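You operate a simulated robot arm through the tools that you are given. There is no shell and no other tool. Be economical: measure what you need, move in short steps, check, and stop when the job is done.

The job below is to be done with a simulated robot arm. You get a single attempt, and the scene is never put back.

Task
Close the blue post: put bolt and washer away and switch off.
Fine: brown bolt in the empty tray hole, washer on its peg; clear the FULL count while it is on.

Only the result counts: the job must be done as asked and must still hold three seconds after the hand-in. Knocking over, shifting, dropping, spilling or breaking anything else fails it.

Robot
A 6-joint arm with a two-finger parallel gripper, fixed in place. Base frame: the origin is at the foot of the arm, x ahead of it, y to its left, z up. Readings come in mm, degrees, newtons and seconds.
With the tool pointing down near the work surface it reaches from about 180 to 840 mm from the base axis. Its first joint turns from -166.0 to 166.0 degrees. Payload 3.91 kg.
The tool frame sits at the grasp point between the pads (the TCP): z along the fingers, y along the line on which they close. The tips reach 30 mm beyond it. Largest opening 110 mm; finger width 20, thickness 10; the body of the gripper, 48 by 112 mm, starts 55 mm behind the TCP.
Orientation is that of the tool frame in the base frame, as a unit quaternion [x, y, z, w]. With the fingers straight down and closing along the base's y, the tool's x points along the base's -x, its y along +y and its z along -z.

Tools
- The arm moves only by the tool servo_tool. Its argument "steps" is a list that holds one entry, the list of rows, each a list of 7 numbers: the shift along the tool's x, y, z in mm, then the turn, a rotation vector about the tool's x, y, z in rad, then the opening, from 0 (shut) to 1 (fully open). In form: [[[x, y, z, ax, ay, az, jaw], ...]]. A call has 1 to 12 rows; each row shifts and turns the commanded pose from where the row before left it, along the tool's axes as they then stand. Rows are played at 5 a second. More than 50 mm and 8.6 degrees between two rows, or a gripper value outside its range, and nothing of the call is played. A pose out of reach is approached as far as the arm can. The call stops where the force on the tool passes 90 N (or 10 N more than at its start, if that is more) or the arm is blocked; 0.2 s more then pass. The fingers move at their own pace (about 108 mm/s each) and stop on an object; they squeeze with about 21 N. The grip force told is the motor's: it shows also when the fingers shut on nothing. Time passes only in rows, and 0.2 s behind the last, so rows that do not move let the fingers close. It gives the time, the measured TCP pose, the force on the tool (base axes), the opening and the grip force at its end, in the units of the frame above (readings bear some noise), with the torque about the TCP (base axes, N m) and any sound that the robot's microphone picked up.
- Cameras (640 x 400 px; columns grow to the right, rows downward): "scene" is fixed at [51.5, 647, 1480.2]; the picture's right is [-0.42, -0.91, 0.00], its down [-0.48, 0.22, -0.85] and it looks along [0.77, -0.35, -0.53] (base axes); focal length 302 px, centre (320, 200). "wrist" rides on the gripper at [77, 7, -114] in the tool frame; the picture's right is [-0.09, 1.00, 0.00], its down [-0.80, -0.07, -0.59] and it looks along [-0.59, -0.05, 0.80] (tool axes); focal length 270 px, centre (320, 200). There is no depth. A picture from a camera that has moved, and an enlarged one, comes with that camera's place and axes in the base frame and with its lens.
- grab_frame(camera): a new picture of that camera. No time passes.
- move_column(by): slides the trunk up (or, below 0, down) by that many mm; the arm rides with it, the base frame stays. It gives what a move gives, with no picture.
- enlarge(camera, box): a new picture of the part [left, top, right, bottom] of that camera's present view, enlarged. No time passes.
- sign_off(): hands the job in; it is judged then, once.

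Go step by step. Nothing tells you positions but the pictures and the camera data: compare them with the known pose of the tool, close in by small moves and look again before you grip or let go. The budget is 120 turns and 68 pictures, counting those below and the enlarged ones. Unless the task says otherwise, let go and move clear before handing in, and close with one line.

The tools are called after "Emit:" by a JSON object that holds its "method" and its "body". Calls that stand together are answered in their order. servo_tool: Moves the arm, as the interface text tells. Its arguments: {"type":"object","properties":{"steps":{"type":"array","items":{"type":"array","items":{"type":"array","items":{"type":"number"}}}}},"required":["steps"]} The other tools are called the same way: move_column (by) slides the trunk up or down; grab_frame (camera) takes a picture; enlarge (camera, box) takes an enlarged picture of a part of a camera's view; sign_off () hands the job in.

At the start:

```text
time_s: 0.0
eef_pos: [303.7, 191.2, 1302.0]
orientation: [0.0, 1.0, 0.0, 0.0]
wrist_force: [-0.2, 0.3, -0.2]
wrist_torque: [0.02, 0.02, 0.0]
width: 109.8
gripper_force: 0.0
trunk travel left (down, up): [-475.0, 65.0]
```

scene: 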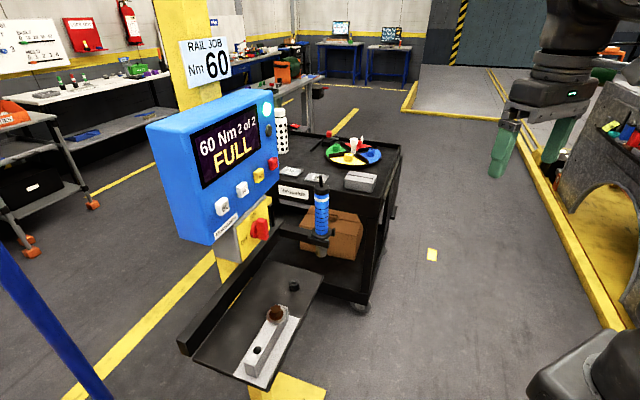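
wrist: 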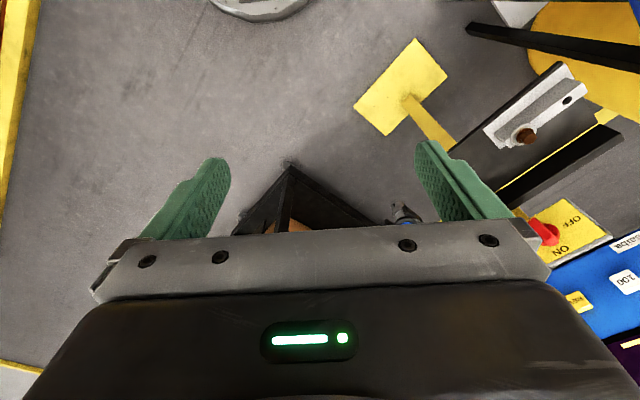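

I see a blue post with a display (FULL), buttons, a red switch and a tray with a brown bolt, plus a cart. I'll look at the details first.

Emit:
{"method": "enlarge", "body": {"camera": "scene", "box": [140, 80, 300, 180]}}

Emit:
{"method": "enlarge", "body": {"camera": "scene", "box": [180, 160, 340, 260]}}

Emit:
{"method": "enlarge", "body": {"camera": "scene", "box": [170, 260, 340, 400]}}

Emit:
{"method": "enlarge", "body": {"camera": "scene", "box": [260, 100, 420, 200]}}

Emit:
{"method": "enlarge", "body": {"camera": "wrist", "box": [440, 50, 640, 350]}}

```text
4.00 times, centred on (220, 130) of scene
camera zoom: at [51.5, 647.0, 1480.2], right [-0.42, -0.91, 0.0], down [-0.48, 0.22, -0.85], along [0.77, -0.35, -0.53], focal length 1209 px, centre (720, 480)
```

zoom: 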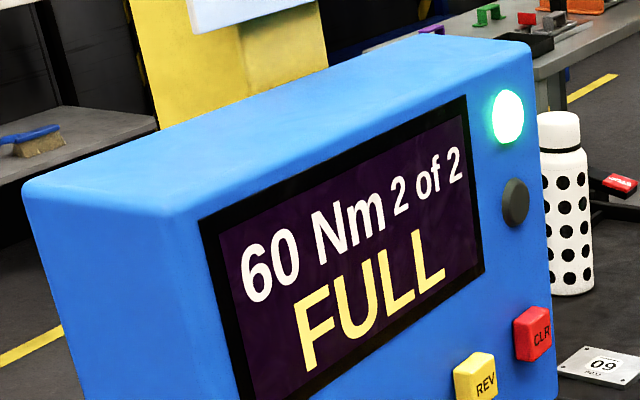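

```text
4.00 times, centred on (260, 210) of scene
camera zoom: at [51.5, 647.0, 1480.2], right [-0.42, -0.91, 0.0], down [-0.48, 0.22, -0.85], along [0.77, -0.35, -0.53], focal length 1209 px, centre (560, 160)
```

zoom: 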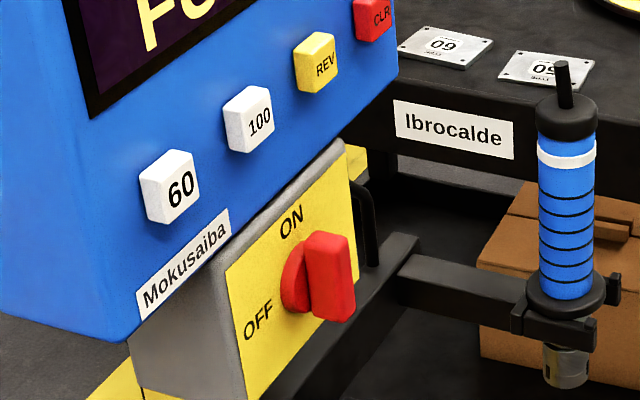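

```text
2.86 times, centred on (255, 330) of scene
camera zoom: at [51.5, 647.0, 1480.2], right [-0.42, -0.91, 0.0], down [-0.48, 0.22, -0.85], along [0.77, -0.35, -0.53], focal length 864 px, centre (506, -171)
```

zoom: 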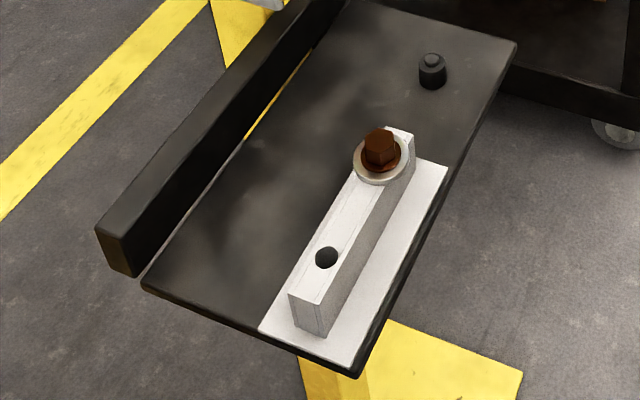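

```text
4.00 times, centred on (340, 150) of scene
camera zoom: at [51.5, 647.0, 1480.2], right [-0.42, -0.91, 0.0], down [-0.48, 0.22, -0.85], along [0.77, -0.35, -0.53], focal length 1209 px, centre (240, 400)
```

zoom: 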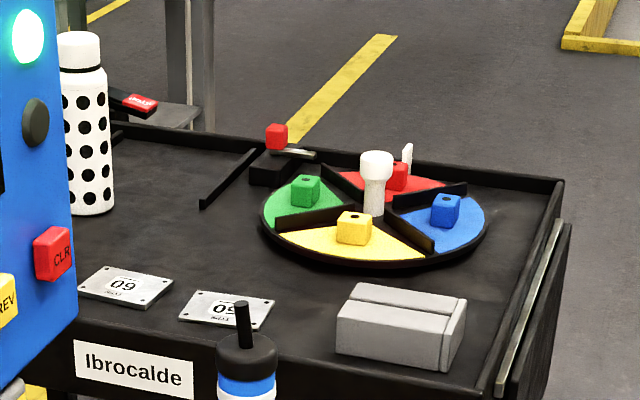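

```text
1.33 times, centred on (540, 200) of wrist
camera zoom: at [225.3, 197.6, 1415.8], right [0.09, 1.0, 0.0], down [0.8, -0.07, 0.59], along [0.59, -0.05, -0.8], focal length 360 px, centre (27, 200)
```

zoom: 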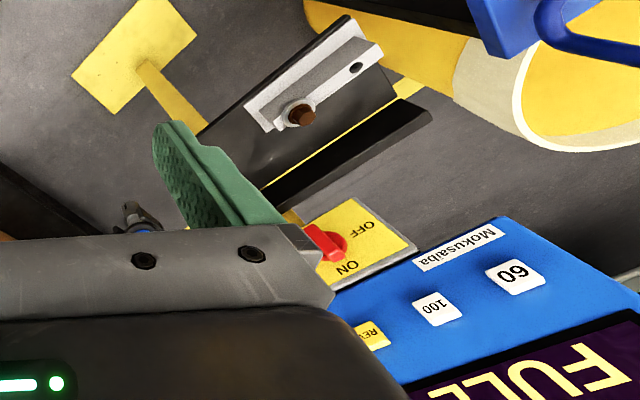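

Positions by triangulation: bolt about (458,562,950), empty hole about (405,618,936), peg about (557,488), knob about (570,549,1083), CLR about (642,494,1197). I'll yaw the tool to face the post, then look again.

Emit:
{"method": "servo_tool", "body": {"steps": [[[0, 0, 0, 0, 0, -0.137, 1], [0, 0, 0, 0, 0, -0.137, 1], [0, 0, 0, 0, 0, -0.137, 1], [0, 0, 0, 0, 0, -0.137, 1], [0, 0, 0, 0, 0, -0.137, 1], [0, 0, 0, 0, 0, -0.137, 1], [0, 0, 0, 0, 0, 0, 1]]]}}

Emit:
{"method": "grab_frame", "body": {"camera": "wrist"}}

```text
time_s: 1.6
eef_pos: [303.0, 190.6, 1300.4]
orientation: [-0.4, 0.916, -0.001, 0.0]
wrist_force: [0.2, 0.0, -0.2]
wrist_torque: [0.0, 0.0, -0.03]
width: 109.9
gripper_force: 0.1
trunk travel left (down, up): [-475.0, 65.0]
```

```text
60 pictures are left
camera wrist: at [244.8, 139.2, 1415.7], right [-0.67, 0.74, 0.0], down [0.6, 0.54, 0.59], along [0.44, 0.4, -0.8], focal length 270 px, centre (320, 200)
```

wrist: 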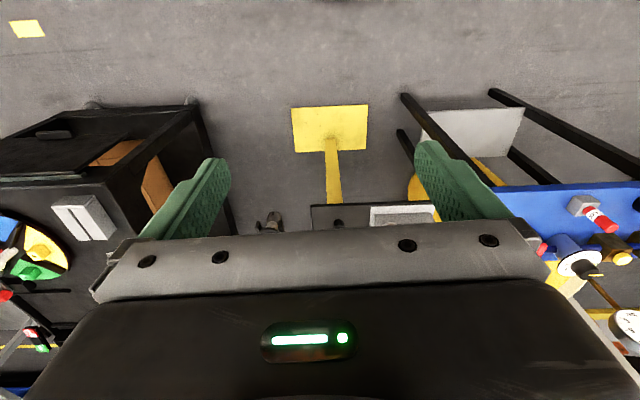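

The tool now faces the post squarely. Next I'll move in over the near side of the tray for a closer look.

Emit:
{"method": "servo_tool", "body": {"steps": [[[-39, 20, 12, 0, 0, 0, 1], [-39, 20, 12, 0, 0, 0, 1], [-39, 20, 12, 0, 0, 0, 1], [-39, 20, 12, 0, 0, 0, 1], [-39, 20, 12, 0, 0, 0, 1], [-39, 20, 12, 0, 0, 0, 1], [0, 0, 0, 0, 0, 0, 1]]]}}

Emit:
{"method": "grab_frame", "body": {"camera": "wrist"}}

```text
time_s: 3.2
eef_pos: [378.1, 444.0, 1228.7]
orientation: [-0.399, 0.917, 0.001, -0.001]
wrist_force: [-0.1, 0.3, 0.2]
wrist_torque: [-0.03, -0.03, 0.03]
width: 109.7
gripper_force: 0.0
trunk travel left (down, up): [-475.0, 65.0]
```

```text
59 pictures are left
camera wrist: at [318.8, 391.3, 1342.5], right [-0.67, 0.74, 0.0], down [0.6, 0.54, 0.6], along [0.44, 0.4, -0.8], focal length 270 px, centre (320, 200)
```

wrist: 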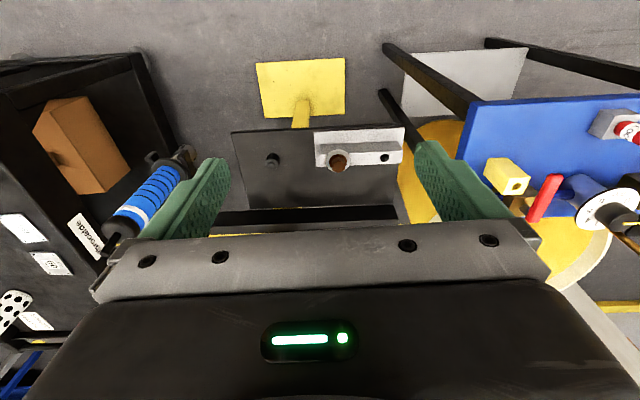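

Emit:
{"method": "enlarge", "body": {"camera": "wrist", "box": [225, 110, 425, 235]}}

Emit:
{"method": "enlarge", "body": {"camera": "scene", "box": [220, 270, 320, 370]}}

```text
3.20 times, centred on (325, 172) of wrist
camera zoom: at [318.8, 391.3, 1342.5], right [-0.67, 0.74, 0.0], down [0.6, 0.54, 0.6], along [0.44, 0.4, -0.8], focal length 865 px, centre (304, 288)
```

zoom: 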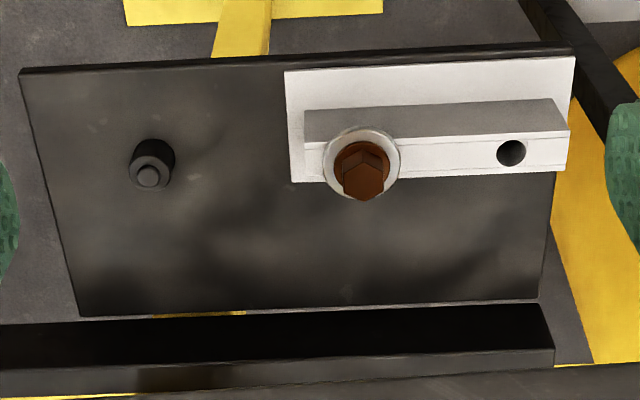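

```text
4.00 times, centred on (270, 320) of scene
camera zoom: at [51.5, 647.0, 1480.2], right [-0.42, -0.91, 0.0], down [-0.48, 0.22, -0.85], along [0.77, -0.35, -0.53], focal length 1209 px, centre (520, -280)
```

zoom: 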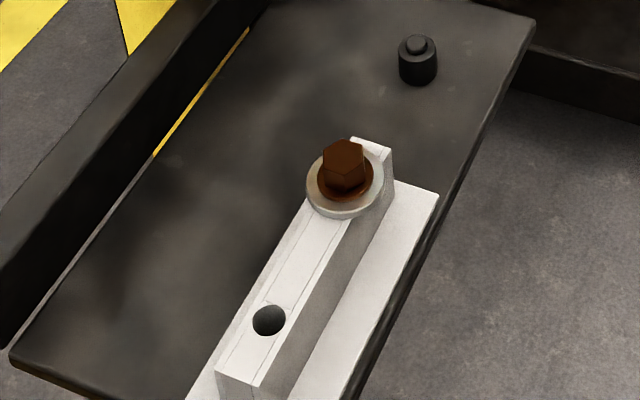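

The tray has one bar: bolt with washer beneath, an empty hole, and a shouldered peg. I'll go above the bolt.

Emit:
{"method": "servo_tool", "body": {"steps": [[[-28, 4, 32, 0, 0, 0, 1], [-28, 4, 32, 0, 0, 0, 1], [-28, 4, 32, 0, 0, 0, 1], [-28, 4, 32, 0, 0, 0, 1], [-20, 3, 32, 0, 0, 0, 1], [0, 0, 0, 0, 0, 0, 1]]]}}

Emit:
{"method": "grab_frame", "body": {"camera": "wrist"}}

Emit:
{"method": "grab_frame", "body": {"camera": "scene"}}

```text
time_s: 4.6
eef_pos: [450.9, 551.9, 1068.7]
orientation: [-0.399, 0.917, 0.0, 0.0]
wrist_force: [-0.3, -0.3, -0.3]
wrist_torque: [-0.01, 0.02, -0.05]
width: 110.3
gripper_force: 0.0
trunk travel left (down, up): [-475.0, 65.0]
```

```text
56 pictures are left
camera wrist: at [393.0, 500.3, 1184.0], right [-0.67, 0.74, 0.0], down [0.6, 0.54, 0.59], along [0.44, 0.4, -0.8], focal length 270 px, centre (320, 200)
```

wrist: 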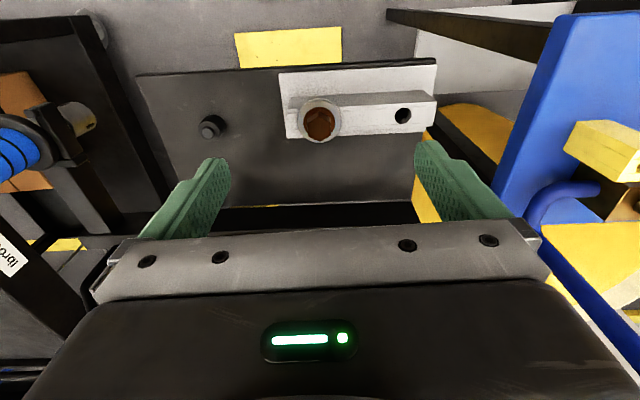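

```text
55 pictures are left
```

scene: 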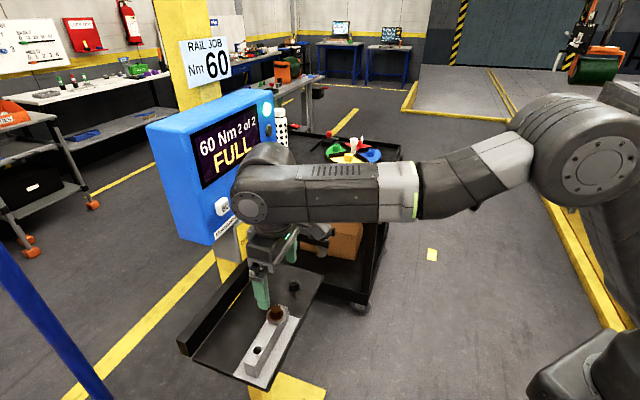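

The bolt is at about (457,559) with its top near z 961. I'll centre over it and go down to just above.

Emit:
{"method": "servo_tool", "body": {"steps": [[[-5, 0, 17, 0, 0, 0, 1], [-5, 0, 17, 0, 0, 0, 1], [0, 0, 17, 0, 0, 0, 1], [0, 0, 14, 0, 0, 0, 1], [0, 0, 0, 0, 0, 0, 1]]]}}

Emit:
{"method": "grab_frame", "body": {"camera": "wrist"}}

Emit:
{"method": "enlarge", "body": {"camera": "scene", "box": [200, 220, 340, 340]}}

```text
time_s: 5.8
eef_pos: [456.4, 561.3, 1004.9]
orientation: [-0.4, 0.917, 0.0, 0.0]
wrist_force: [0.1, 0.2, 0.1]
wrist_torque: [0.02, -0.03, 0.0]
width: 109.9
gripper_force: 0.0
trunk travel left (down, up): [-475.0, 65.0]
```

```text
54 pictures are left
camera wrist: at [398.9, 508.7, 1119.0], right [-0.67, 0.74, 0.0], down [0.6, 0.54, 0.59], along [0.44, 0.4, -0.8], focal length 270 px, centre (320, 200)
```

wrist: 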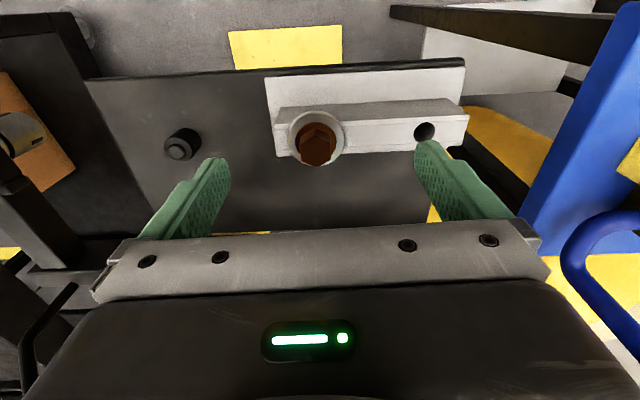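

```text
3.33 times, centred on (270, 280) of scene
camera zoom: at [51.5, 647.0, 1480.2], right [-0.42, -0.91, 0.0], down [-0.48, 0.22, -0.85], along [0.77, -0.35, -0.53], focal length 1008 px, centre (487, -67)
```

zoom: 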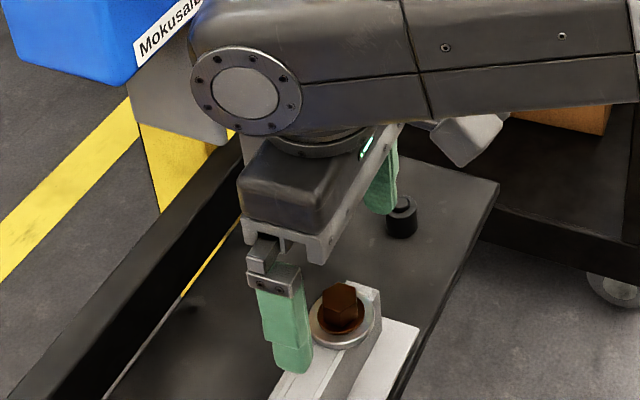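

Emit:
{"method": "enlarge", "body": {"camera": "wrist", "box": [260, 90, 380, 180]}}

```text
4.44 times, centred on (320, 135) of wrist
camera zoom: at [398.9, 508.7, 1119.0], right [-0.67, 0.74, 0.0], down [0.6, 0.54, 0.59], along [0.44, 0.4, -0.8], focal length 1201 px, centre (320, 489)
```

zoom: 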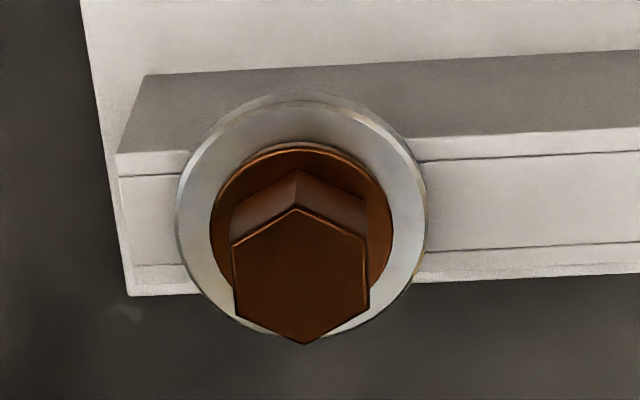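

The hex flats face the fingers well. The bolt is 2.5 mm to one side, so I'll correct that, lower until the tips are just above the flange, and close.

Emit:
{"method": "servo_tool", "body": {"steps": [[[0, -2.5, 10, 0, 0, 0, 1], [0, 0, 13, 0, 0, 0, 0.4], [0, 0, 0, 0, 0, 0, 0.25], [0, 0, 0, 0, 0, 0, 0.25], [0, 0, 0, 0, 0, 0, 0.25]]]}}

Emit:
{"method": "enlarge", "body": {"camera": "wrist", "box": [240, 100, 400, 220]}}

Emit:
{"method": "enlarge", "body": {"camera": "scene", "box": [220, 260, 320, 340]}}

```text
time_s: 7.0
eef_pos: [460.4, 558.8, 983.3]
orientation: [-0.399, 0.917, 0.001, 0.0]
wrist_force: [-0.4, 0.5, 0.3]
wrist_torque: [-0.04, 0.0, 0.0]
width: 27.7
gripper_force: 0.0
trunk travel left (down, up): [-475.0, 65.0]
```

```text
3.33 times, centred on (320, 160) of wrist
camera zoom: at [401.6, 507.2, 1096.6], right [-0.67, 0.74, 0.0], down [0.6, 0.54, 0.59], along [0.44, 0.4, -0.8], focal length 901 px, centre (320, 333)
```

zoom: 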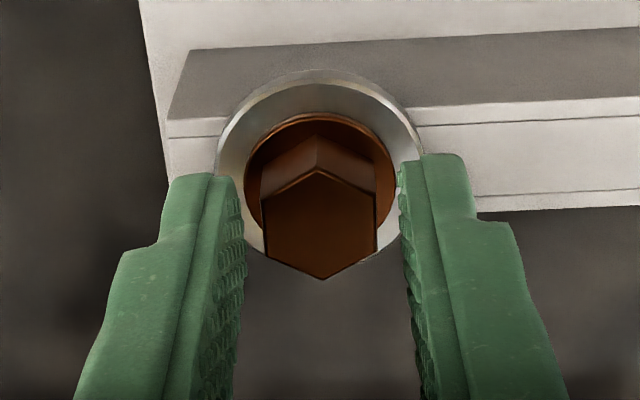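

```text
5.00 times, centred on (270, 300) of scene
camera zoom: at [51.5, 647.0, 1480.2], right [-0.42, -0.91, 0.0], down [-0.48, 0.22, -0.85], along [0.77, -0.35, -0.53], focal length 1512 px, centre (570, -300)
```

zoom: 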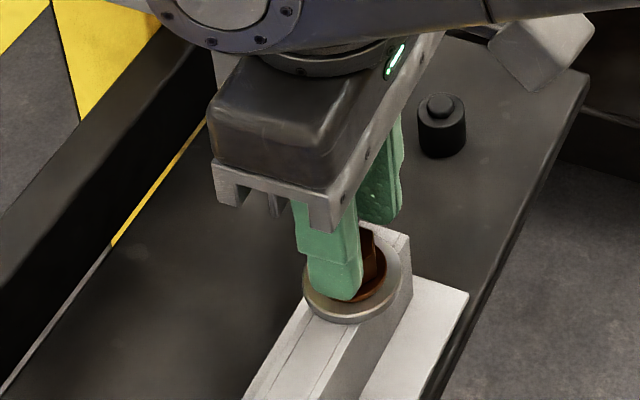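

Emit:
{"method": "servo_tool", "body": {"steps": [[[0, 0, 0, 0, 0, 0, 0], [0, 0, 0, 0, 0, 0, 0], [0, 0, 0, 0, 0, 0, 0]]]}}

```text
time_s: 7.8
eef_pos: [459.8, 559.5, 983.0]
orientation: [-0.4, 0.916, 0.0, 0.0]
wrist_force: [0.2, 0.4, 0.0]
wrist_torque: [0.03, 0.0, -0.01]
width: 20.3
gripper_force: 20.9
trunk travel left (down, up): [-475.0, 65.0]
```

Gripped on the hex flats at 20 mm. I'll lift slowly and watch that the washer stays.

Emit:
{"method": "servo_tool", "body": {"steps": [[[0, 0, -5, 0, 0, 0, 0], [0, 0, -10, 0, 0, 0, 0], [0, 0, -10, 0, 0, 0, 0], [0, 0, -15, 0, 0, 0, 0], [0, 0, -20, 0, 0, 0, 0], [0, 0, 0, 0, 0, 0, 0]]]}}

Emit:
{"method": "enlarge", "body": {"camera": "scene", "box": [200, 220, 340, 340]}}

Emit:
{"method": "enlarge", "body": {"camera": "wrist", "box": [220, 60, 460, 240]}}

```text
time_s: 9.2
eef_pos: [459.6, 559.4, 1043.0]
orientation: [-0.4, 0.917, 0.0, 0.001]
wrist_force: [0.5, 0.1, -1.7]
wrist_torque: [0.02, -0.01, 0.01]
width: 20.1
gripper_force: 21.2
trunk travel left (down, up): [-475.0, 65.0]
```

```text
3.33 times, centred on (270, 280) of scene
camera zoom: at [51.5, 647.0, 1480.2], right [-0.42, -0.91, 0.0], down [-0.48, 0.22, -0.85], along [0.77, -0.35, -0.53], focal length 1008 px, centre (487, -67)
```

zoom: 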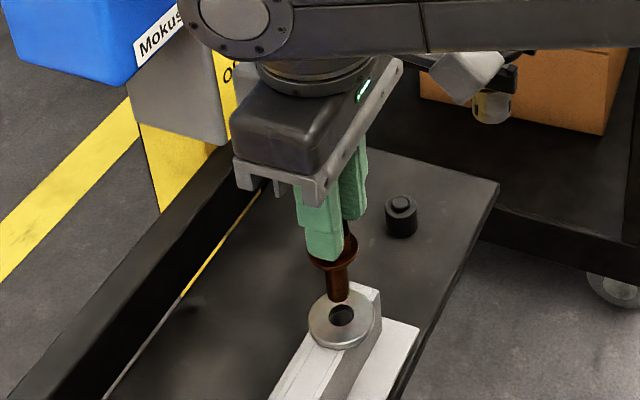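

```text
2.22 times, centred on (340, 150) of wrist
camera zoom: at [401.7, 506.9, 1156.9], right [-0.67, 0.74, 0.0], down [0.6, 0.54, 0.59], along [0.44, 0.4, -0.8], focal length 601 px, centre (276, 311)
```

zoom: 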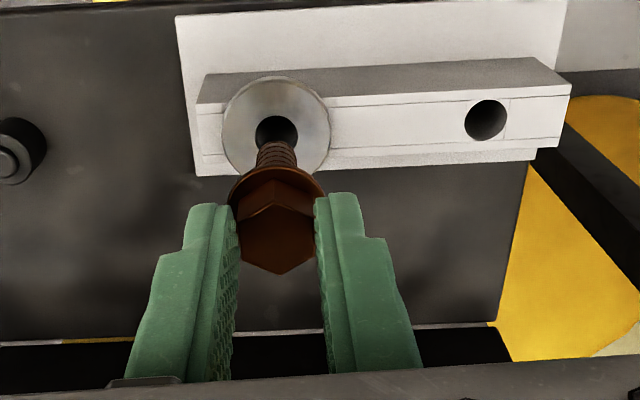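

The bolt is out and the washer stayed. The hole is about 77 mm along tool +y and 4 mm along −x; I'll move over it and check.

Emit:
{"method": "servo_tool", "body": {"steps": [[[0, 0, -8, 0, 0, 0, 0], [-1, 20, 0, 0, 0, 0, 0], [-1, 20, 0, 0, 0, 0, 0], [-1, 20, 0, 0, 0, 0, 0], [-1, 17, 0, 0, 0, 0, 0], [0, 0, 15, 0, 0, 0, 0], [0, 0, 0, 0, 0, 0, 0]]]}}

Emit:
{"method": "enlarge", "body": {"camera": "scene", "box": [200, 260, 320, 380]}}

Emit:
{"method": "enlarge", "body": {"camera": "wrist", "box": [240, 80, 400, 200]}}

```text
time_s: 10.8
eef_pos: [405.3, 615.7, 1034.6]
orientation: [-0.399, 0.917, 0.0, -0.001]
wrist_force: [-0.1, -0.7, -1.2]
wrist_torque: [-0.01, 0.04, -0.01]
width: 20.5
gripper_force: 20.7
trunk travel left (down, up): [-475.0, 65.0]
```

```text
3.33 times, centred on (260, 320) of scene
camera zoom: at [51.5, 647.0, 1480.2], right [-0.42, -0.91, 0.0], down [-0.48, 0.22, -0.85], along [0.77, -0.35, -0.53], focal length 1008 px, centre (520, -200)
```

zoom: 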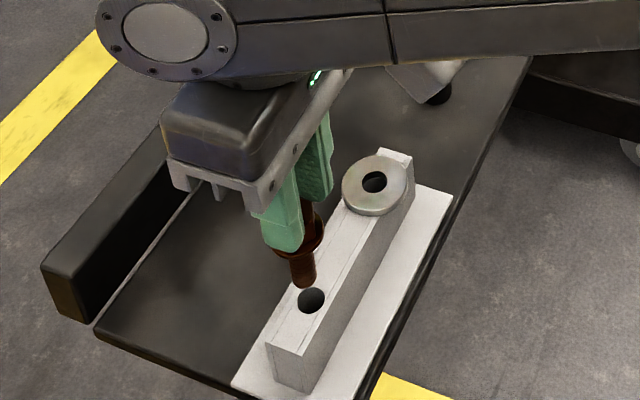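

```text
3.33 times, centred on (320, 140) of wrist
camera zoom: at [347.4, 564.1, 1149.0], right [-0.67, 0.74, 0.0], down [0.6, 0.54, 0.59], along [0.44, 0.4, -0.8], focal length 901 px, centre (320, 400)
```

zoom: 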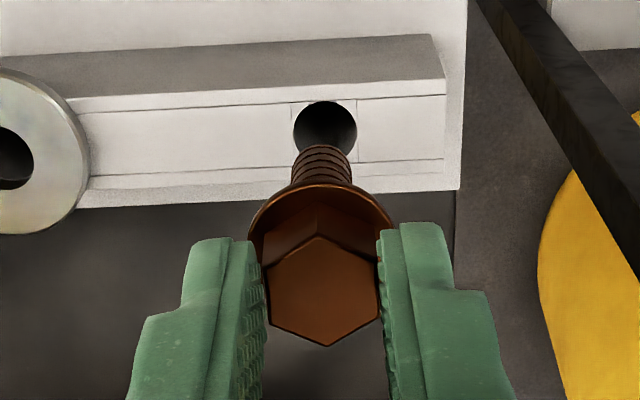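

The hole looks about 2 mm toward the robot and 0.7 mm in +y of the bolt axis. I'll correct, lower to just above, and look again.

Emit:
{"method": "servo_tool", "body": {"steps": [[[2, 0.7, 0, 0, 0, 0, 0], [0, 0, 12, 0, 0, 0, 0], [0, 0, 0, 0, 0, 0, 0]]]}}

Emit:
{"method": "enlarge", "body": {"camera": "scene", "box": [220, 310, 290, 370]}}

Emit:
{"method": "enlarge", "body": {"camera": "wrist", "box": [280, 90, 360, 150]}}

```text
time_s: 11.6
eef_pos: [403.7, 613.1, 1023.7]
orientation: [-0.4, 0.917, 0.0, 0.0]
wrist_force: [-0.2, -0.2, -1.4]
wrist_torque: [0.0, 0.0, 0.01]
width: 20.5
gripper_force: 21.4
trunk travel left (down, up): [-475.0, 65.0]
```

```text
6.67 times, centred on (255, 340) of scene
camera zoom: at [51.5, 647.0, 1480.2], right [-0.42, -0.91, 0.0], down [-0.48, 0.22, -0.85], along [0.77, -0.35, -0.53], focal length 2015 px, centre (753, -733)
```

zoom: 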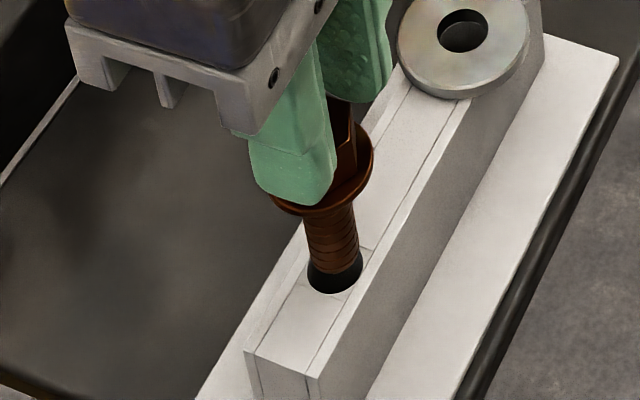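

```text
6.67 times, centred on (320, 120) of wrist
camera zoom: at [345.2, 562.5, 1136.9], right [-0.67, 0.74, 0.0], down [0.6, 0.54, 0.59], along [0.44, 0.4, -0.8], focal length 1802 px, centre (320, 733)
```

zoom: 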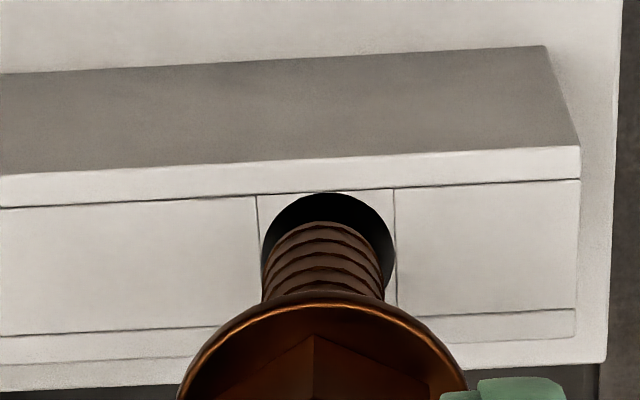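

The bolt is nearly concentric with the hole (clearance about 1.5 mm). I'll nudge 0.4 mm and lower gently.

Emit:
{"method": "servo_tool", "body": {"steps": [[[0, 0.4, 0, 0, 0, 0, 0], [0, 0, 5, 0, 0, 0, 0], [0, 0, 5, 0, 0, 0, 0], [0, 0, 5, 0, 0, 0, 0], [0, 0, 5, 0, 0, 0, 0], [0, 0, 0, 0, 0, 0, 0]]]}}

Emit:
{"method": "enlarge", "body": {"camera": "scene", "box": [220, 310, 290, 370]}}

```text
time_s: 13.0
eef_pos: [402.9, 613.8, 1002.4]
orientation: [-0.4, 0.917, 0.0, -0.001]
wrist_force: [1.4, 0.7, -1.6]
wrist_torque: [0.07, 0.0, -0.01]
width: 20.5
gripper_force: 20.7
trunk travel left (down, up): [-475.0, 65.0]
```

```text
6.67 times, centred on (255, 340) of scene
camera zoom: at [51.5, 647.0, 1480.2], right [-0.42, -0.91, 0.0], down [-0.48, 0.22, -0.85], along [0.77, -0.35, -0.53], focal length 2015 px, centre (753, -733)
```

zoom: 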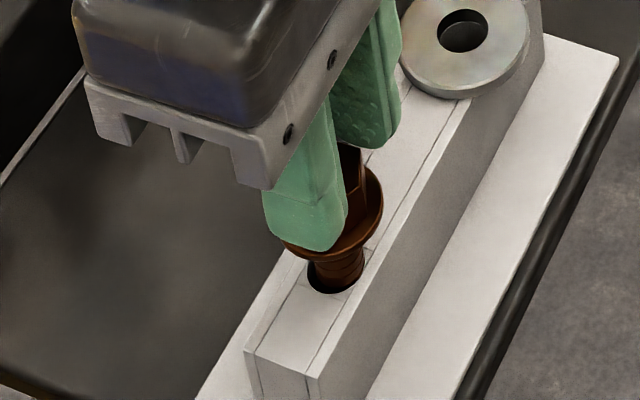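

The shank is going in. I'll lower the rest with small steps at the end.

Emit:
{"method": "servo_tool", "body": {"steps": [[[0, 0, 6, 0, 0, 0, 0], [0, 0, 6, 0, 0, 0, 0], [0, 0, 6, 0, 0, 0, 0], [0, 0, 3, 0, 0, 0, 0], [0, 0, 1.5, 0, 0, 0, 0], [0, 0, 0, 0, 0, 0, 0]]]}}

Emit:
{"method": "enlarge", "body": {"camera": "scene", "box": [220, 310, 290, 370]}}

```text
time_s: 14.4
eef_pos: [403.7, 614.6, 980.7]
orientation: [-0.399, 0.917, 0.0, 0.0]
wrist_force: [0.2, 0.5, -2.0]
wrist_torque: [0.0, 0.02, 0.0]
width: 20.4
gripper_force: 21.2
trunk travel left (down, up): [-475.0, 65.0]
```

```text
6.67 times, centred on (255, 340) of scene
camera zoom: at [51.5, 647.0, 1480.2], right [-0.42, -0.91, 0.0], down [-0.48, 0.22, -0.85], along [0.77, -0.35, -0.53], focal length 2015 px, centre (753, -733)
```

zoom: 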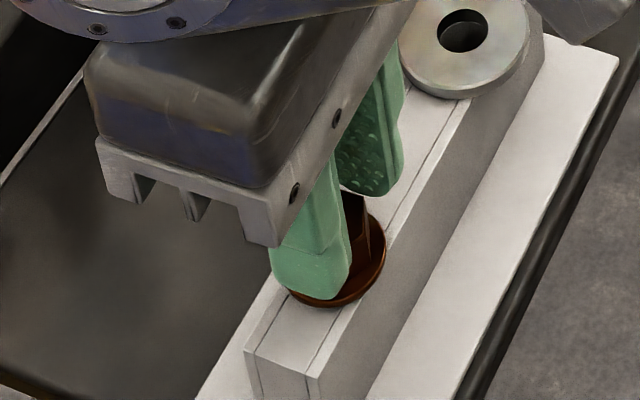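

Emit:
{"method": "servo_tool", "body": {"steps": [[[0, 0, 1, 0, 0, 0, 0], [0, 0, 1, 0, 0, 0, 0], [0, 0, 0, 0, 0, 0, 0]]]}}

```text
time_s: 15.2
eef_pos: [403.8, 613.8, 977.6]
orientation: [-0.4, 0.917, 0.0, 0.0]
wrist_force: [-0.6, -0.1, -0.7]
wrist_torque: [-0.05, 0.01, 0.02]
width: 20.2
gripper_force: 20.8
trunk travel left (down, up): [-475.0, 65.0]
```

Emit:
{"method": "servo_tool", "body": {"steps": [[[0, 0, 1, 0, 0, 0, 0], [0, 0, 0, 0, 0, 0, 0]]]}}

```text
time_s: 15.8
eef_pos: [403.5, 614.8, 977.3]
orientation: [-0.399, 0.917, 0.0, 0.0]
wrist_force: [0.2, 0.5, -0.8]
wrist_torque: [-0.01, 0.0, -0.03]
width: 20.5
gripper_force: 20.8
trunk travel left (down, up): [-475.0, 65.0]
```

Emit:
{"method": "servo_tool", "body": {"steps": [[[0, 0, 1, 0, 0, 0, 0], [0, 0, 1, 0, 0, 0, 0], [0, 0, 0, 0, 0, 0, 0]]]}}

Emit:
{"method": "enlarge", "body": {"camera": "scene", "box": [230, 315, 280, 355]}}

```text
time_s: 16.6
eef_pos: [403.3, 614.6, 976.1]
orientation: [-0.4, 0.917, 0.001, 0.002]
wrist_force: [0.6, 3.6, 10.1]
wrist_torque: [0.12, -0.05, 0.0]
width: 20.4
gripper_force: 21.0
trunk travel left (down, up): [-475.0, 65.0]
```

```text
10.00 times, centred on (255, 335) of scene
camera zoom: at [51.5, 647.0, 1480.2], right [-0.42, -0.91, 0.0], down [-0.48, 0.22, -0.85], along [0.77, -0.35, -0.53], focal length 3023 px, centre (970, -1150)
```

zoom: 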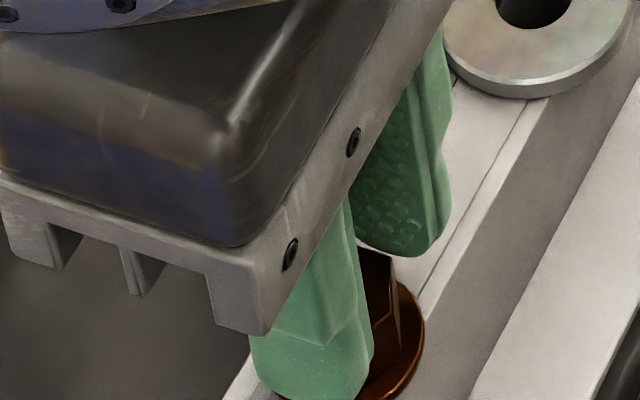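

Contact is 10 N, so the bolt is seated. I'll release gently and rise.

Emit:
{"method": "servo_tool", "body": {"steps": [[[0, 0, -1, 0, 0, 0, 0], [0, 0, 0, 0, 0, 0, 0.3], [0, 0, 0, 0, 0, 0, 0.45], [0, 0, -10, 0, 0, 0, 0.5], [0, 0, -20, 0, 0, 0, 0.6], [0, 0, -30, 0, 0, 0, 0.6], [0, 0, -30, 0, 0, 0, 0.6], [0, 0, 0, 0, 0, 0, 0.6]]]}}

Emit:
{"method": "grab_frame", "body": {"camera": "wrist"}}

```text
time_s: 18.4
eef_pos: [400.9, 614.1, 1064.0]
orientation: [-0.399, 0.917, 0.0, 0.0]
wrist_force: [0.5, -0.1, 0.3]
wrist_torque: [0.02, 0.01, -0.01]
width: 65.9
gripper_force: 0.3
trunk travel left (down, up): [-475.0, 65.0]
```

```text
40 pictures are left
camera wrist: at [343.0, 562.4, 1178.6], right [-0.67, 0.74, 0.0], down [0.6, 0.54, 0.59], along [0.44, 0.4, -0.8], focal length 270 px, centre (320, 200)
```

wrist: 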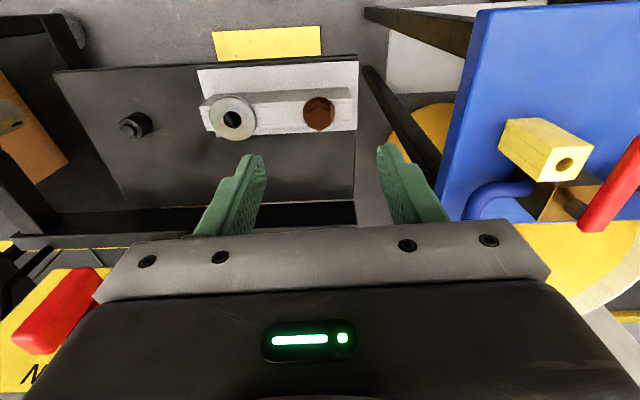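

The bolt stands in its hole. Now I'll go back over the washer and turn 90° to close across the bar, where the washer overhangs.

Emit:
{"method": "servo_tool", "body": {"steps": [[[0.5, -20, -5, 0, 0, 0, 0.6], [0.5, -20, -5, 0, 0, 0, 0.6], [0, -20, 0, 0, 0, 0, 0.6], [0, -19, 0, 0, 0, 0, 0.6], [0, 0, 0, 0, 0, 0, 0.6]]]}}

Emit:
{"method": "servo_tool", "body": {"steps": [[[0, 0, 0, 0, 0, 0.1428, 0.6], [0, 0, 0, 0, 0, 0.1428, 0.6], [0, 0, 0, 0, 0, 0.1428, 0.6], [0, 0, 0, 0, 0, 0.1428, 0.6], [0, 0, 0, 0, 0, 0.1428, 0.6], [0, 0, 0, 0, 0, 0.1428, 0.6], [0, 0, 0, 0, 0, 0.1428, 0.6], [0, 0, 0, 0, 0, 0.1428, 0.6], [0, 0, 0, 0, 0, 0.1428, 0.6], [0, 0, 0, 0, 0, 0.1428, 0.6], [0, 0, 0, 0, 0, 0.1428, 0.6], [0, 0, 0, 0, 0, 0, 0.6]]]}}

Emit:
{"method": "grab_frame", "body": {"camera": "wrist"}}

Emit:
{"method": "grab_frame", "body": {"camera": "scene"}}

```text
time_s: 19.6
eef_pos: [461.1, 558.2, 1076.0]
orientation: [-0.399, 0.917, 0.0, 0.0]
wrist_force: [-0.5, -0.2, -0.2]
wrist_torque: [-0.02, 0.04, 0.0]
width: 65.7
gripper_force: 0.1
trunk travel left (down, up): [-475.0, 65.0]
```

```text
time_s: 22.2
eef_pos: [459.6, 559.8, 1077.3]
orientation: [0.366, 0.931, 0.0, 0.0]
wrist_force: [0.8, 1.2, -0.2]
wrist_torque: [0.01, 0.03, 0.01]
width: 66.1
gripper_force: 0.1
trunk travel left (down, up): [-475.0, 65.0]
```

```text
39 pictures are left
camera wrist: at [407.7, 617.0, 1190.4], right [0.74, 0.67, 0.0], down [0.54, -0.6, 0.59], along [0.4, -0.44, -0.8], focal length 270 px, centre (320, 200)
```

wrist: 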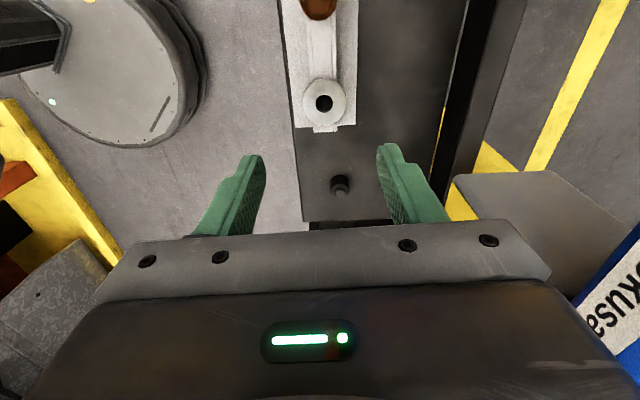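

```text
38 pictures are left
```

scene: 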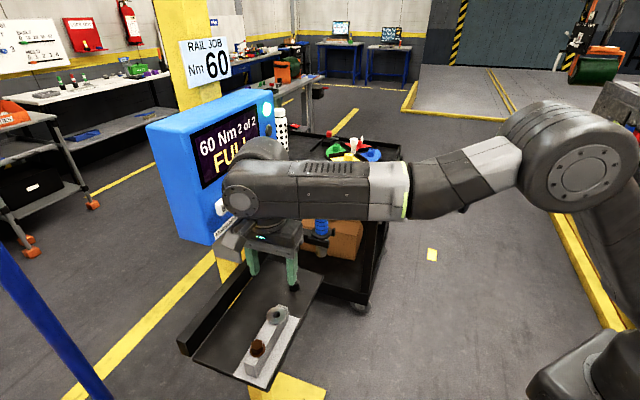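

Emit:
{"method": "servo_tool", "body": {"steps": [[[0, 2, 20, 0, 0, 0, 0.6], [0, 0, 25, 0, 0, 0, 0.6], [0, 0, 25, 0, 0, 0, 0.6], [0, 0, 0, 0, 0, 0, 0.6]]]}}

Emit:
{"method": "enlarge", "body": {"camera": "wrist", "box": [230, 60, 410, 220]}}

Emit:
{"method": "enlarge", "body": {"camera": "scene", "box": [220, 250, 320, 350]}}

```text
time_s: 23.2
eef_pos: [462.5, 560.0, 1007.0]
orientation: [0.365, 0.931, 0.0, 0.0]
wrist_force: [0.2, 0.0, -1.1]
wrist_torque: [0.01, -0.01, 0.03]
width: 66.1
gripper_force: 0.0
trunk travel left (down, up): [-475.0, 65.0]
```

```text
2.50 times, centred on (320, 140) of wrist
camera zoom: at [409.5, 617.3, 1121.7], right [0.74, 0.67, 0.0], down [0.54, -0.6, 0.59], along [0.4, -0.44, -0.8], focal length 676 px, centre (320, 350)
```

zoom: 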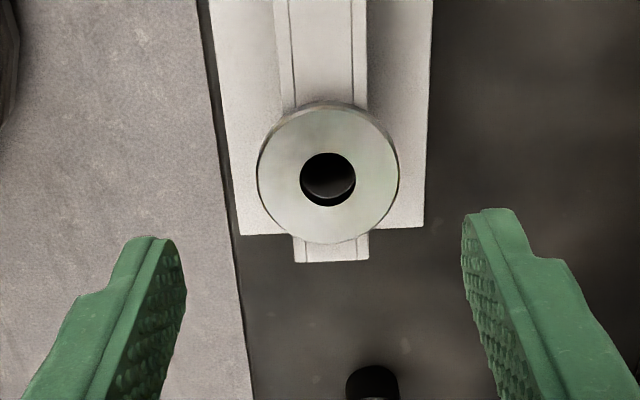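

```text
4.00 times, centred on (270, 300) of scene
camera zoom: at [51.5, 647.0, 1480.2], right [-0.42, -0.91, 0.0], down [-0.48, 0.22, -0.85], along [0.77, -0.35, -0.53], focal length 1209 px, centre (520, -200)
```

zoom: 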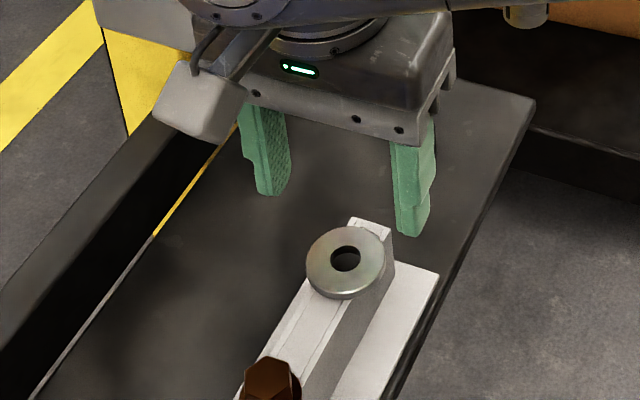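

Emit:
{"method": "servo_tool", "body": {"steps": [[[0, 2, 15, 0, 0, 0, 0.58], [0, 0, 15, 0, 0, 0, 0.58], [0, 0, 13, 0, 0, 0, 0.58], [0, 0, 0, 0, 0, 0, 0.58]]]}}

Emit:
{"method": "enlarge", "body": {"camera": "scene", "box": [240, 270, 310, 330]}}

Emit:
{"method": "enlarge", "body": {"camera": "wrist", "box": [230, 80, 410, 220]}}

```text
time_s: 24.2
eef_pos: [463.8, 562.6, 964.8]
orientation: [0.365, 0.931, 0.0, 0.0]
wrist_force: [1.0, -0.1, -0.5]
wrist_torque: [-0.01, 0.01, -0.01]
width: 63.7
gripper_force: 0.0
trunk travel left (down, up): [-475.0, 65.0]
```

```text
6.67 times, centred on (275, 300) of scene
camera zoom: at [51.5, 647.0, 1480.2], right [-0.42, -0.91, 0.0], down [-0.48, 0.22, -0.85], along [0.77, -0.35, -0.53], focal length 2015 px, centre (620, -467)
```

zoom: 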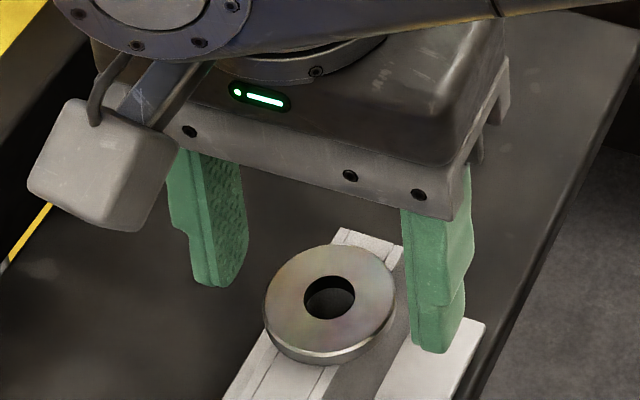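

```text
2.86 times, centred on (320, 150) of wrist
camera zoom: at [410.6, 619.3, 1077.8], right [0.74, 0.67, 0.0], down [0.54, -0.6, 0.59], along [0.4, -0.44, -0.8], focal length 772 px, centre (320, 343)
```

zoom: 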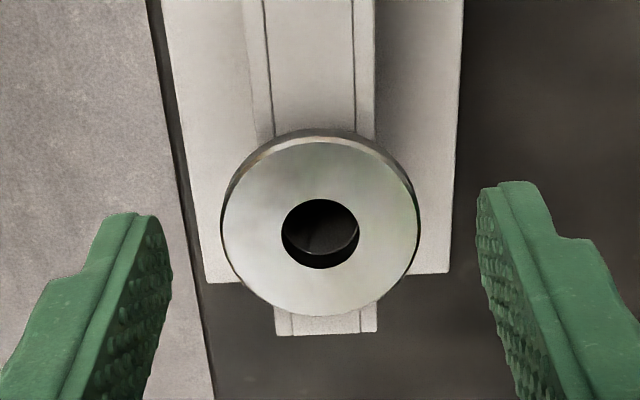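

Fingers straddle the washer. I'll lower a few mm more so the tips pass its edge, then close and read the width.

Emit:
{"method": "servo_tool", "body": {"steps": [[[0, 0, 3, 0, 0, 0, 0.55], [0, 0, 3, 0, 0, 0, 0.5], [0, 0, 0, 0, 0, 0, 0.45], [0, 0, 0, 0, 0, 0, 0.42]]]}}

Emit:
{"method": "enlarge", "body": {"camera": "scene", "box": [240, 270, 310, 330]}}

```text
time_s: 25.2
eef_pos: [463.1, 562.3, 958.0]
orientation: [0.366, 0.931, 0.0, 0.001]
wrist_force: [-0.6, 0.0, -0.5]
wrist_torque: [-0.01, 0.01, 0.03]
width: 46.4
gripper_force: 0.1
trunk travel left (down, up): [-475.0, 65.0]
```

```text
6.67 times, centred on (275, 300) of scene
camera zoom: at [51.5, 647.0, 1480.2], right [-0.42, -0.91, 0.0], down [-0.48, 0.22, -0.85], along [0.77, -0.35, -0.53], focal length 2015 px, centre (620, -467)
```

zoom: 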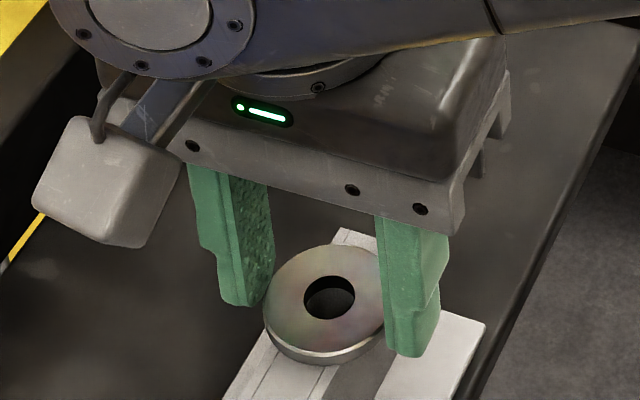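

Emit:
{"method": "servo_tool", "body": {"steps": [[[0, 0, 0, 0, 0, 0, 0.3], [0, 0, 0, 0, 0, 0, 0.2], [0, 0, 0, 0, 0, 0, 0.2]]]}}

Emit:
{"method": "enlarge", "body": {"camera": "wrist", "box": [230, 80, 410, 220]}}

```text
time_s: 26.0
eef_pos: [463.3, 561.0, 957.3]
orientation: [0.366, 0.931, 0.0, 0.001]
wrist_force: [-0.8, -0.5, 0.3]
wrist_torque: [0.05, -0.04, 0.0]
width: 40.5
gripper_force: 20.7
trunk travel left (down, up): [-475.0, 65.0]
```

```text
2.86 times, centred on (320, 150) of wrist
camera zoom: at [410.8, 619.2, 1071.5], right [0.74, 0.67, 0.0], down [0.54, -0.6, 0.59], along [0.4, -0.44, -0.8], focal length 772 px, centre (320, 343)
```

zoom: 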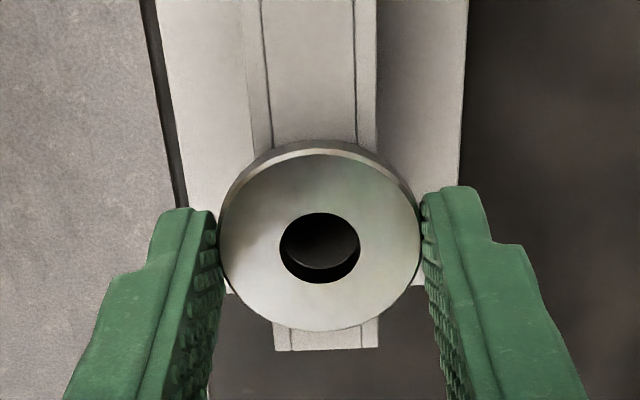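

The washer is gripped at 40.5 mm. I'll lift it and check.

Emit:
{"method": "servo_tool", "body": {"steps": [[[0, 0, -5, 0, 0, 0, 0.2], [0, 0, -10, 0, 0, 0, 0.2], [0, 0, -20, 0, 0, 0, 0.2], [0, 0, -20, 0, 0, 0, 0.2], [0, 0, -20, 0, 0, 0, 0.2], [0, 0, 0, 0, 0, 0, 0.2]]]}}

Emit:
{"method": "grab_frame", "body": {"camera": "wrist"}}

```text
time_s: 27.4
eef_pos: [463.3, 561.0, 1032.3]
orientation: [0.366, 0.93, 0.0, 0.0]
wrist_force: [-0.9, 0.0, -0.4]
wrist_torque: [0.02, 0.01, 0.03]
width: 40.9
gripper_force: 20.7
trunk travel left (down, up): [-475.0, 65.0]
```

```text
31 pictures are left
camera wrist: at [410.9, 619.2, 1146.6], right [0.74, 0.67, 0.0], down [0.54, -0.6, 0.59], along [0.4, -0.44, -0.8], focal length 270 px, centre (320, 200)
```

wrist: 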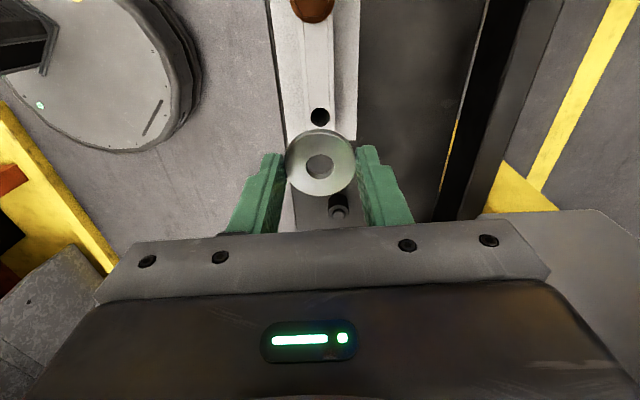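

The washer is held clear. I'll turn the gripper back 90° and carry it over the peg.

Emit:
{"method": "servo_tool", "body": {"steps": [[[0, 0, 0, 0, 0, -0.1428, 0.2], [0, 0, 0, 0, 0, -0.1428, 0.2], [0, 0, 0, 0, 0, -0.1428, 0.2], [0, 0, 0, 0, 0, -0.1428, 0.2], [0, 0, 0, 0, 0, -0.1428, 0.2], [0, 0, 0, 0, 0, -0.1428, 0.2], [0, 0, 0, 0, 0, -0.1428, 0.2], [0, 0, 0, 0, 0, -0.1428, 0.2], [0, 0, 0, 0, 0, -0.1428, 0.2], [0, 0, 0, 0, 0, -0.1428, 0.2], [0, 0, 0, 0, 0, -0.1428, 0.2], [0, 0, 0, 0, 0, 0, 0.2]]]}}

Emit:
{"method": "servo_tool", "body": {"steps": [[[0, -15, 0, 0, 0, 0, 0.2], [0, -20, 0, 0, 0, 0, 0.2], [0, -20, 0, 0, 0, 0, 0.2], [0, -20, 0, 0, 0, 0, 0.2], [0, -20, 0, 0, 0, 0, 0.2], [0, -15, 0, 0, 0, 0, 0.2], [0, 0, 0, 0, 0, 0, 0.2]]]}}

Emit:
{"method": "grab_frame", "body": {"camera": "wrist"}}

Emit:
{"method": "grab_frame", "body": {"camera": "scene"}}

```text
time_s: 30.0
eef_pos: [464.3, 562.3, 1031.4]
orientation: [-0.4, 0.917, 0.0, 0.0]
wrist_force: [-0.3, -0.2, 0.0]
wrist_torque: [-0.01, -0.02, 0.02]
width: 41.0
gripper_force: 20.8
trunk travel left (down, up): [-475.0, 65.0]
```

```text
time_s: 31.6
eef_pos: [544.8, 487.7, 1031.8]
orientation: [-0.399, 0.917, 0.0, 0.0]
wrist_force: [0.1, 1.1, 0.2]
wrist_torque: [-0.03, 0.01, 0.01]
width: 41.0
gripper_force: 21.1
trunk travel left (down, up): [-475.0, 65.0]
```

```text
30 pictures are left
camera wrist: at [485.0, 436.0, 1146.1], right [-0.67, 0.74, 0.0], down [0.6, 0.54, 0.59], along [0.44, 0.4, -0.8], focal length 270 px, centre (320, 200)
```

wrist: 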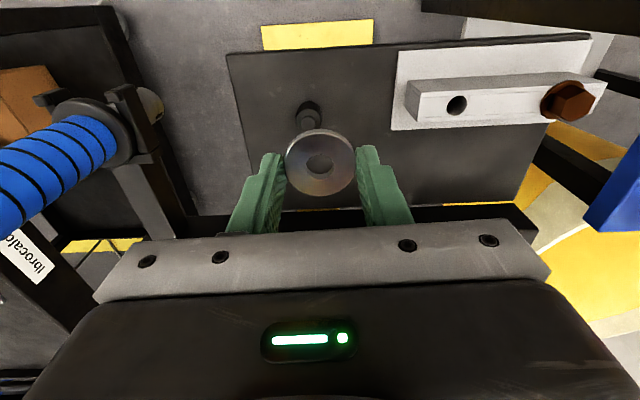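

```text
29 pictures are left
```

scene: 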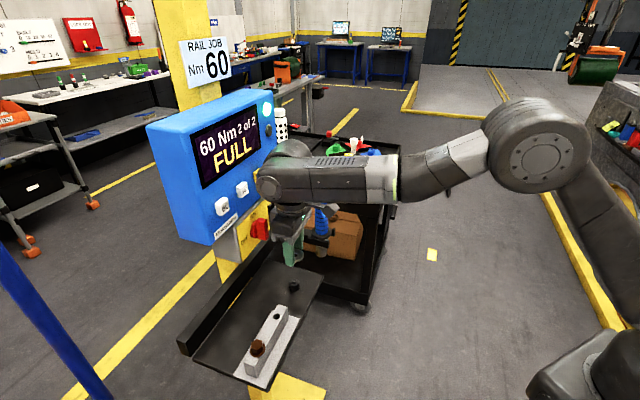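

Emit:
{"method": "enlarge", "body": {"camera": "wrist", "box": [260, 80, 380, 200]}}

Emit:
{"method": "enlarge", "body": {"camera": "scene", "box": [250, 230, 330, 310]}}

```text
3.33 times, centred on (320, 140) of wrist
camera zoom: at [485.0, 436.0, 1146.1], right [-0.67, 0.74, 0.0], down [0.6, 0.54, 0.59], along [0.44, 0.4, -0.8], focal length 901 px, centre (320, 400)
```

zoom: 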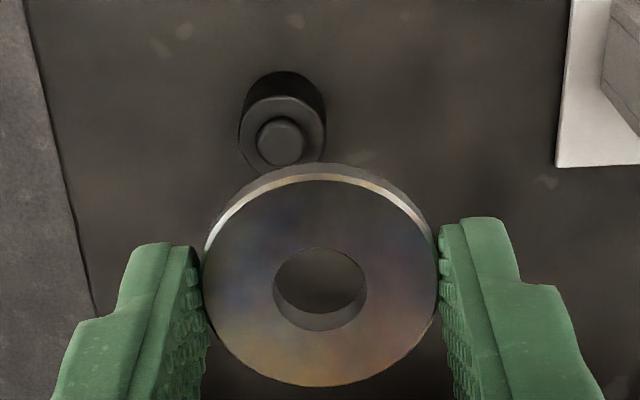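

```text
5.00 times, centred on (290, 270) of scene
camera zoom: at [51.5, 647.0, 1480.2], right [-0.42, -0.91, 0.0], down [-0.48, 0.22, -0.85], along [0.77, -0.35, -0.53], focal length 1512 px, centre (470, -150)
```

zoom: 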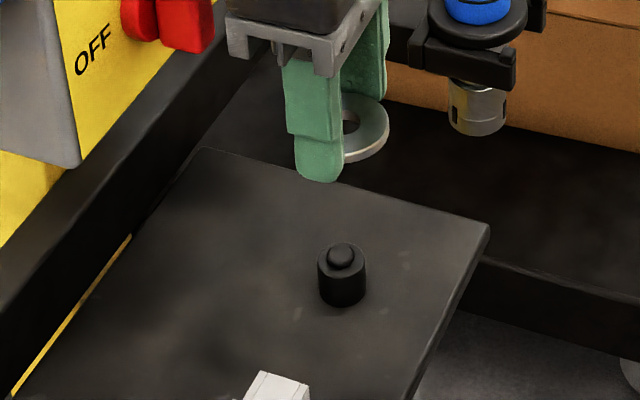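

The peg pin is about 10 mm further on both axes. I'll shift over it and lower partway, then check.

Emit:
{"method": "servo_tool", "body": {"steps": [[[-5, -5, 0, 0, 0, 0, 0.2], [-5, -5, 15, 0, 0, 0, 0.2], [0, 0, 20, 0, 0, 0, 0.2], [0, 0, 20, 0, 0, 0, 0.2], [0, 0, 10, 0, 0, 0, 0.2], [0, 0, 0, 0, 0, 0, 0.2]]]}}

Emit:
{"method": "enlarge", "body": {"camera": "wrist", "box": [260, 100, 380, 200]}}

Emit:
{"method": "enlarge", "body": {"camera": "scene", "box": [255, 240, 325, 310]}}

```text
time_s: 33.0
eef_pos: [556.7, 489.1, 966.8]
orientation: [-0.4, 0.916, 0.0, 0.0]
wrist_force: [0.2, 0.3, -0.1]
wrist_torque: [0.02, 0.02, 0.0]
width: 41.1
gripper_force: 21.0
trunk travel left (down, up): [-475.0, 65.0]
```

```text
4.00 times, centred on (320, 150) of wrist
camera zoom: at [499.3, 435.8, 1080.6], right [-0.67, 0.74, 0.0], down [0.6, 0.54, 0.59], along [0.44, 0.4, -0.8], focal length 1081 px, centre (320, 400)
```

zoom: 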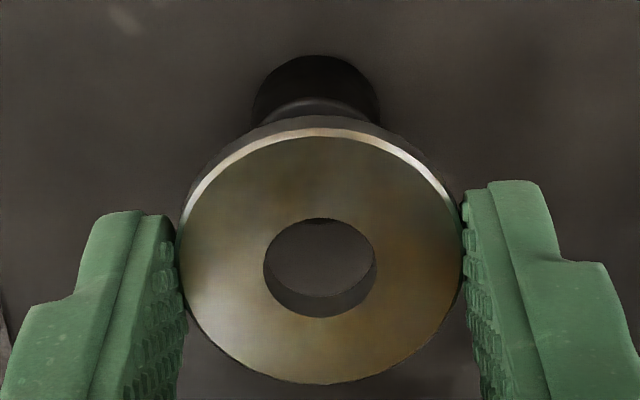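

```text
5.71 times, centred on (290, 275) of scene
camera zoom: at [51.5, 647.0, 1480.2], right [-0.42, -0.91, 0.0], down [-0.48, 0.22, -0.85], along [0.77, -0.35, -0.53], focal length 1727 px, centre (491, -229)
```

zoom: 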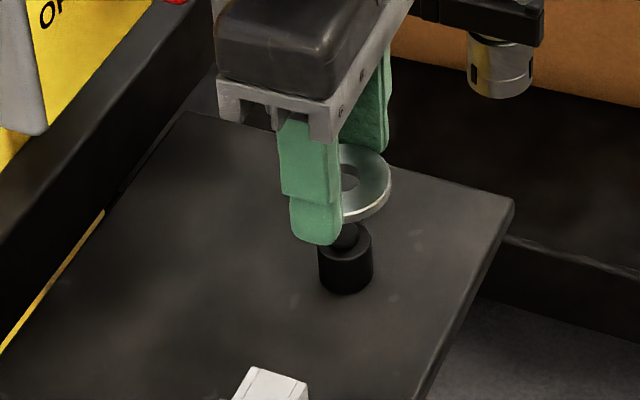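

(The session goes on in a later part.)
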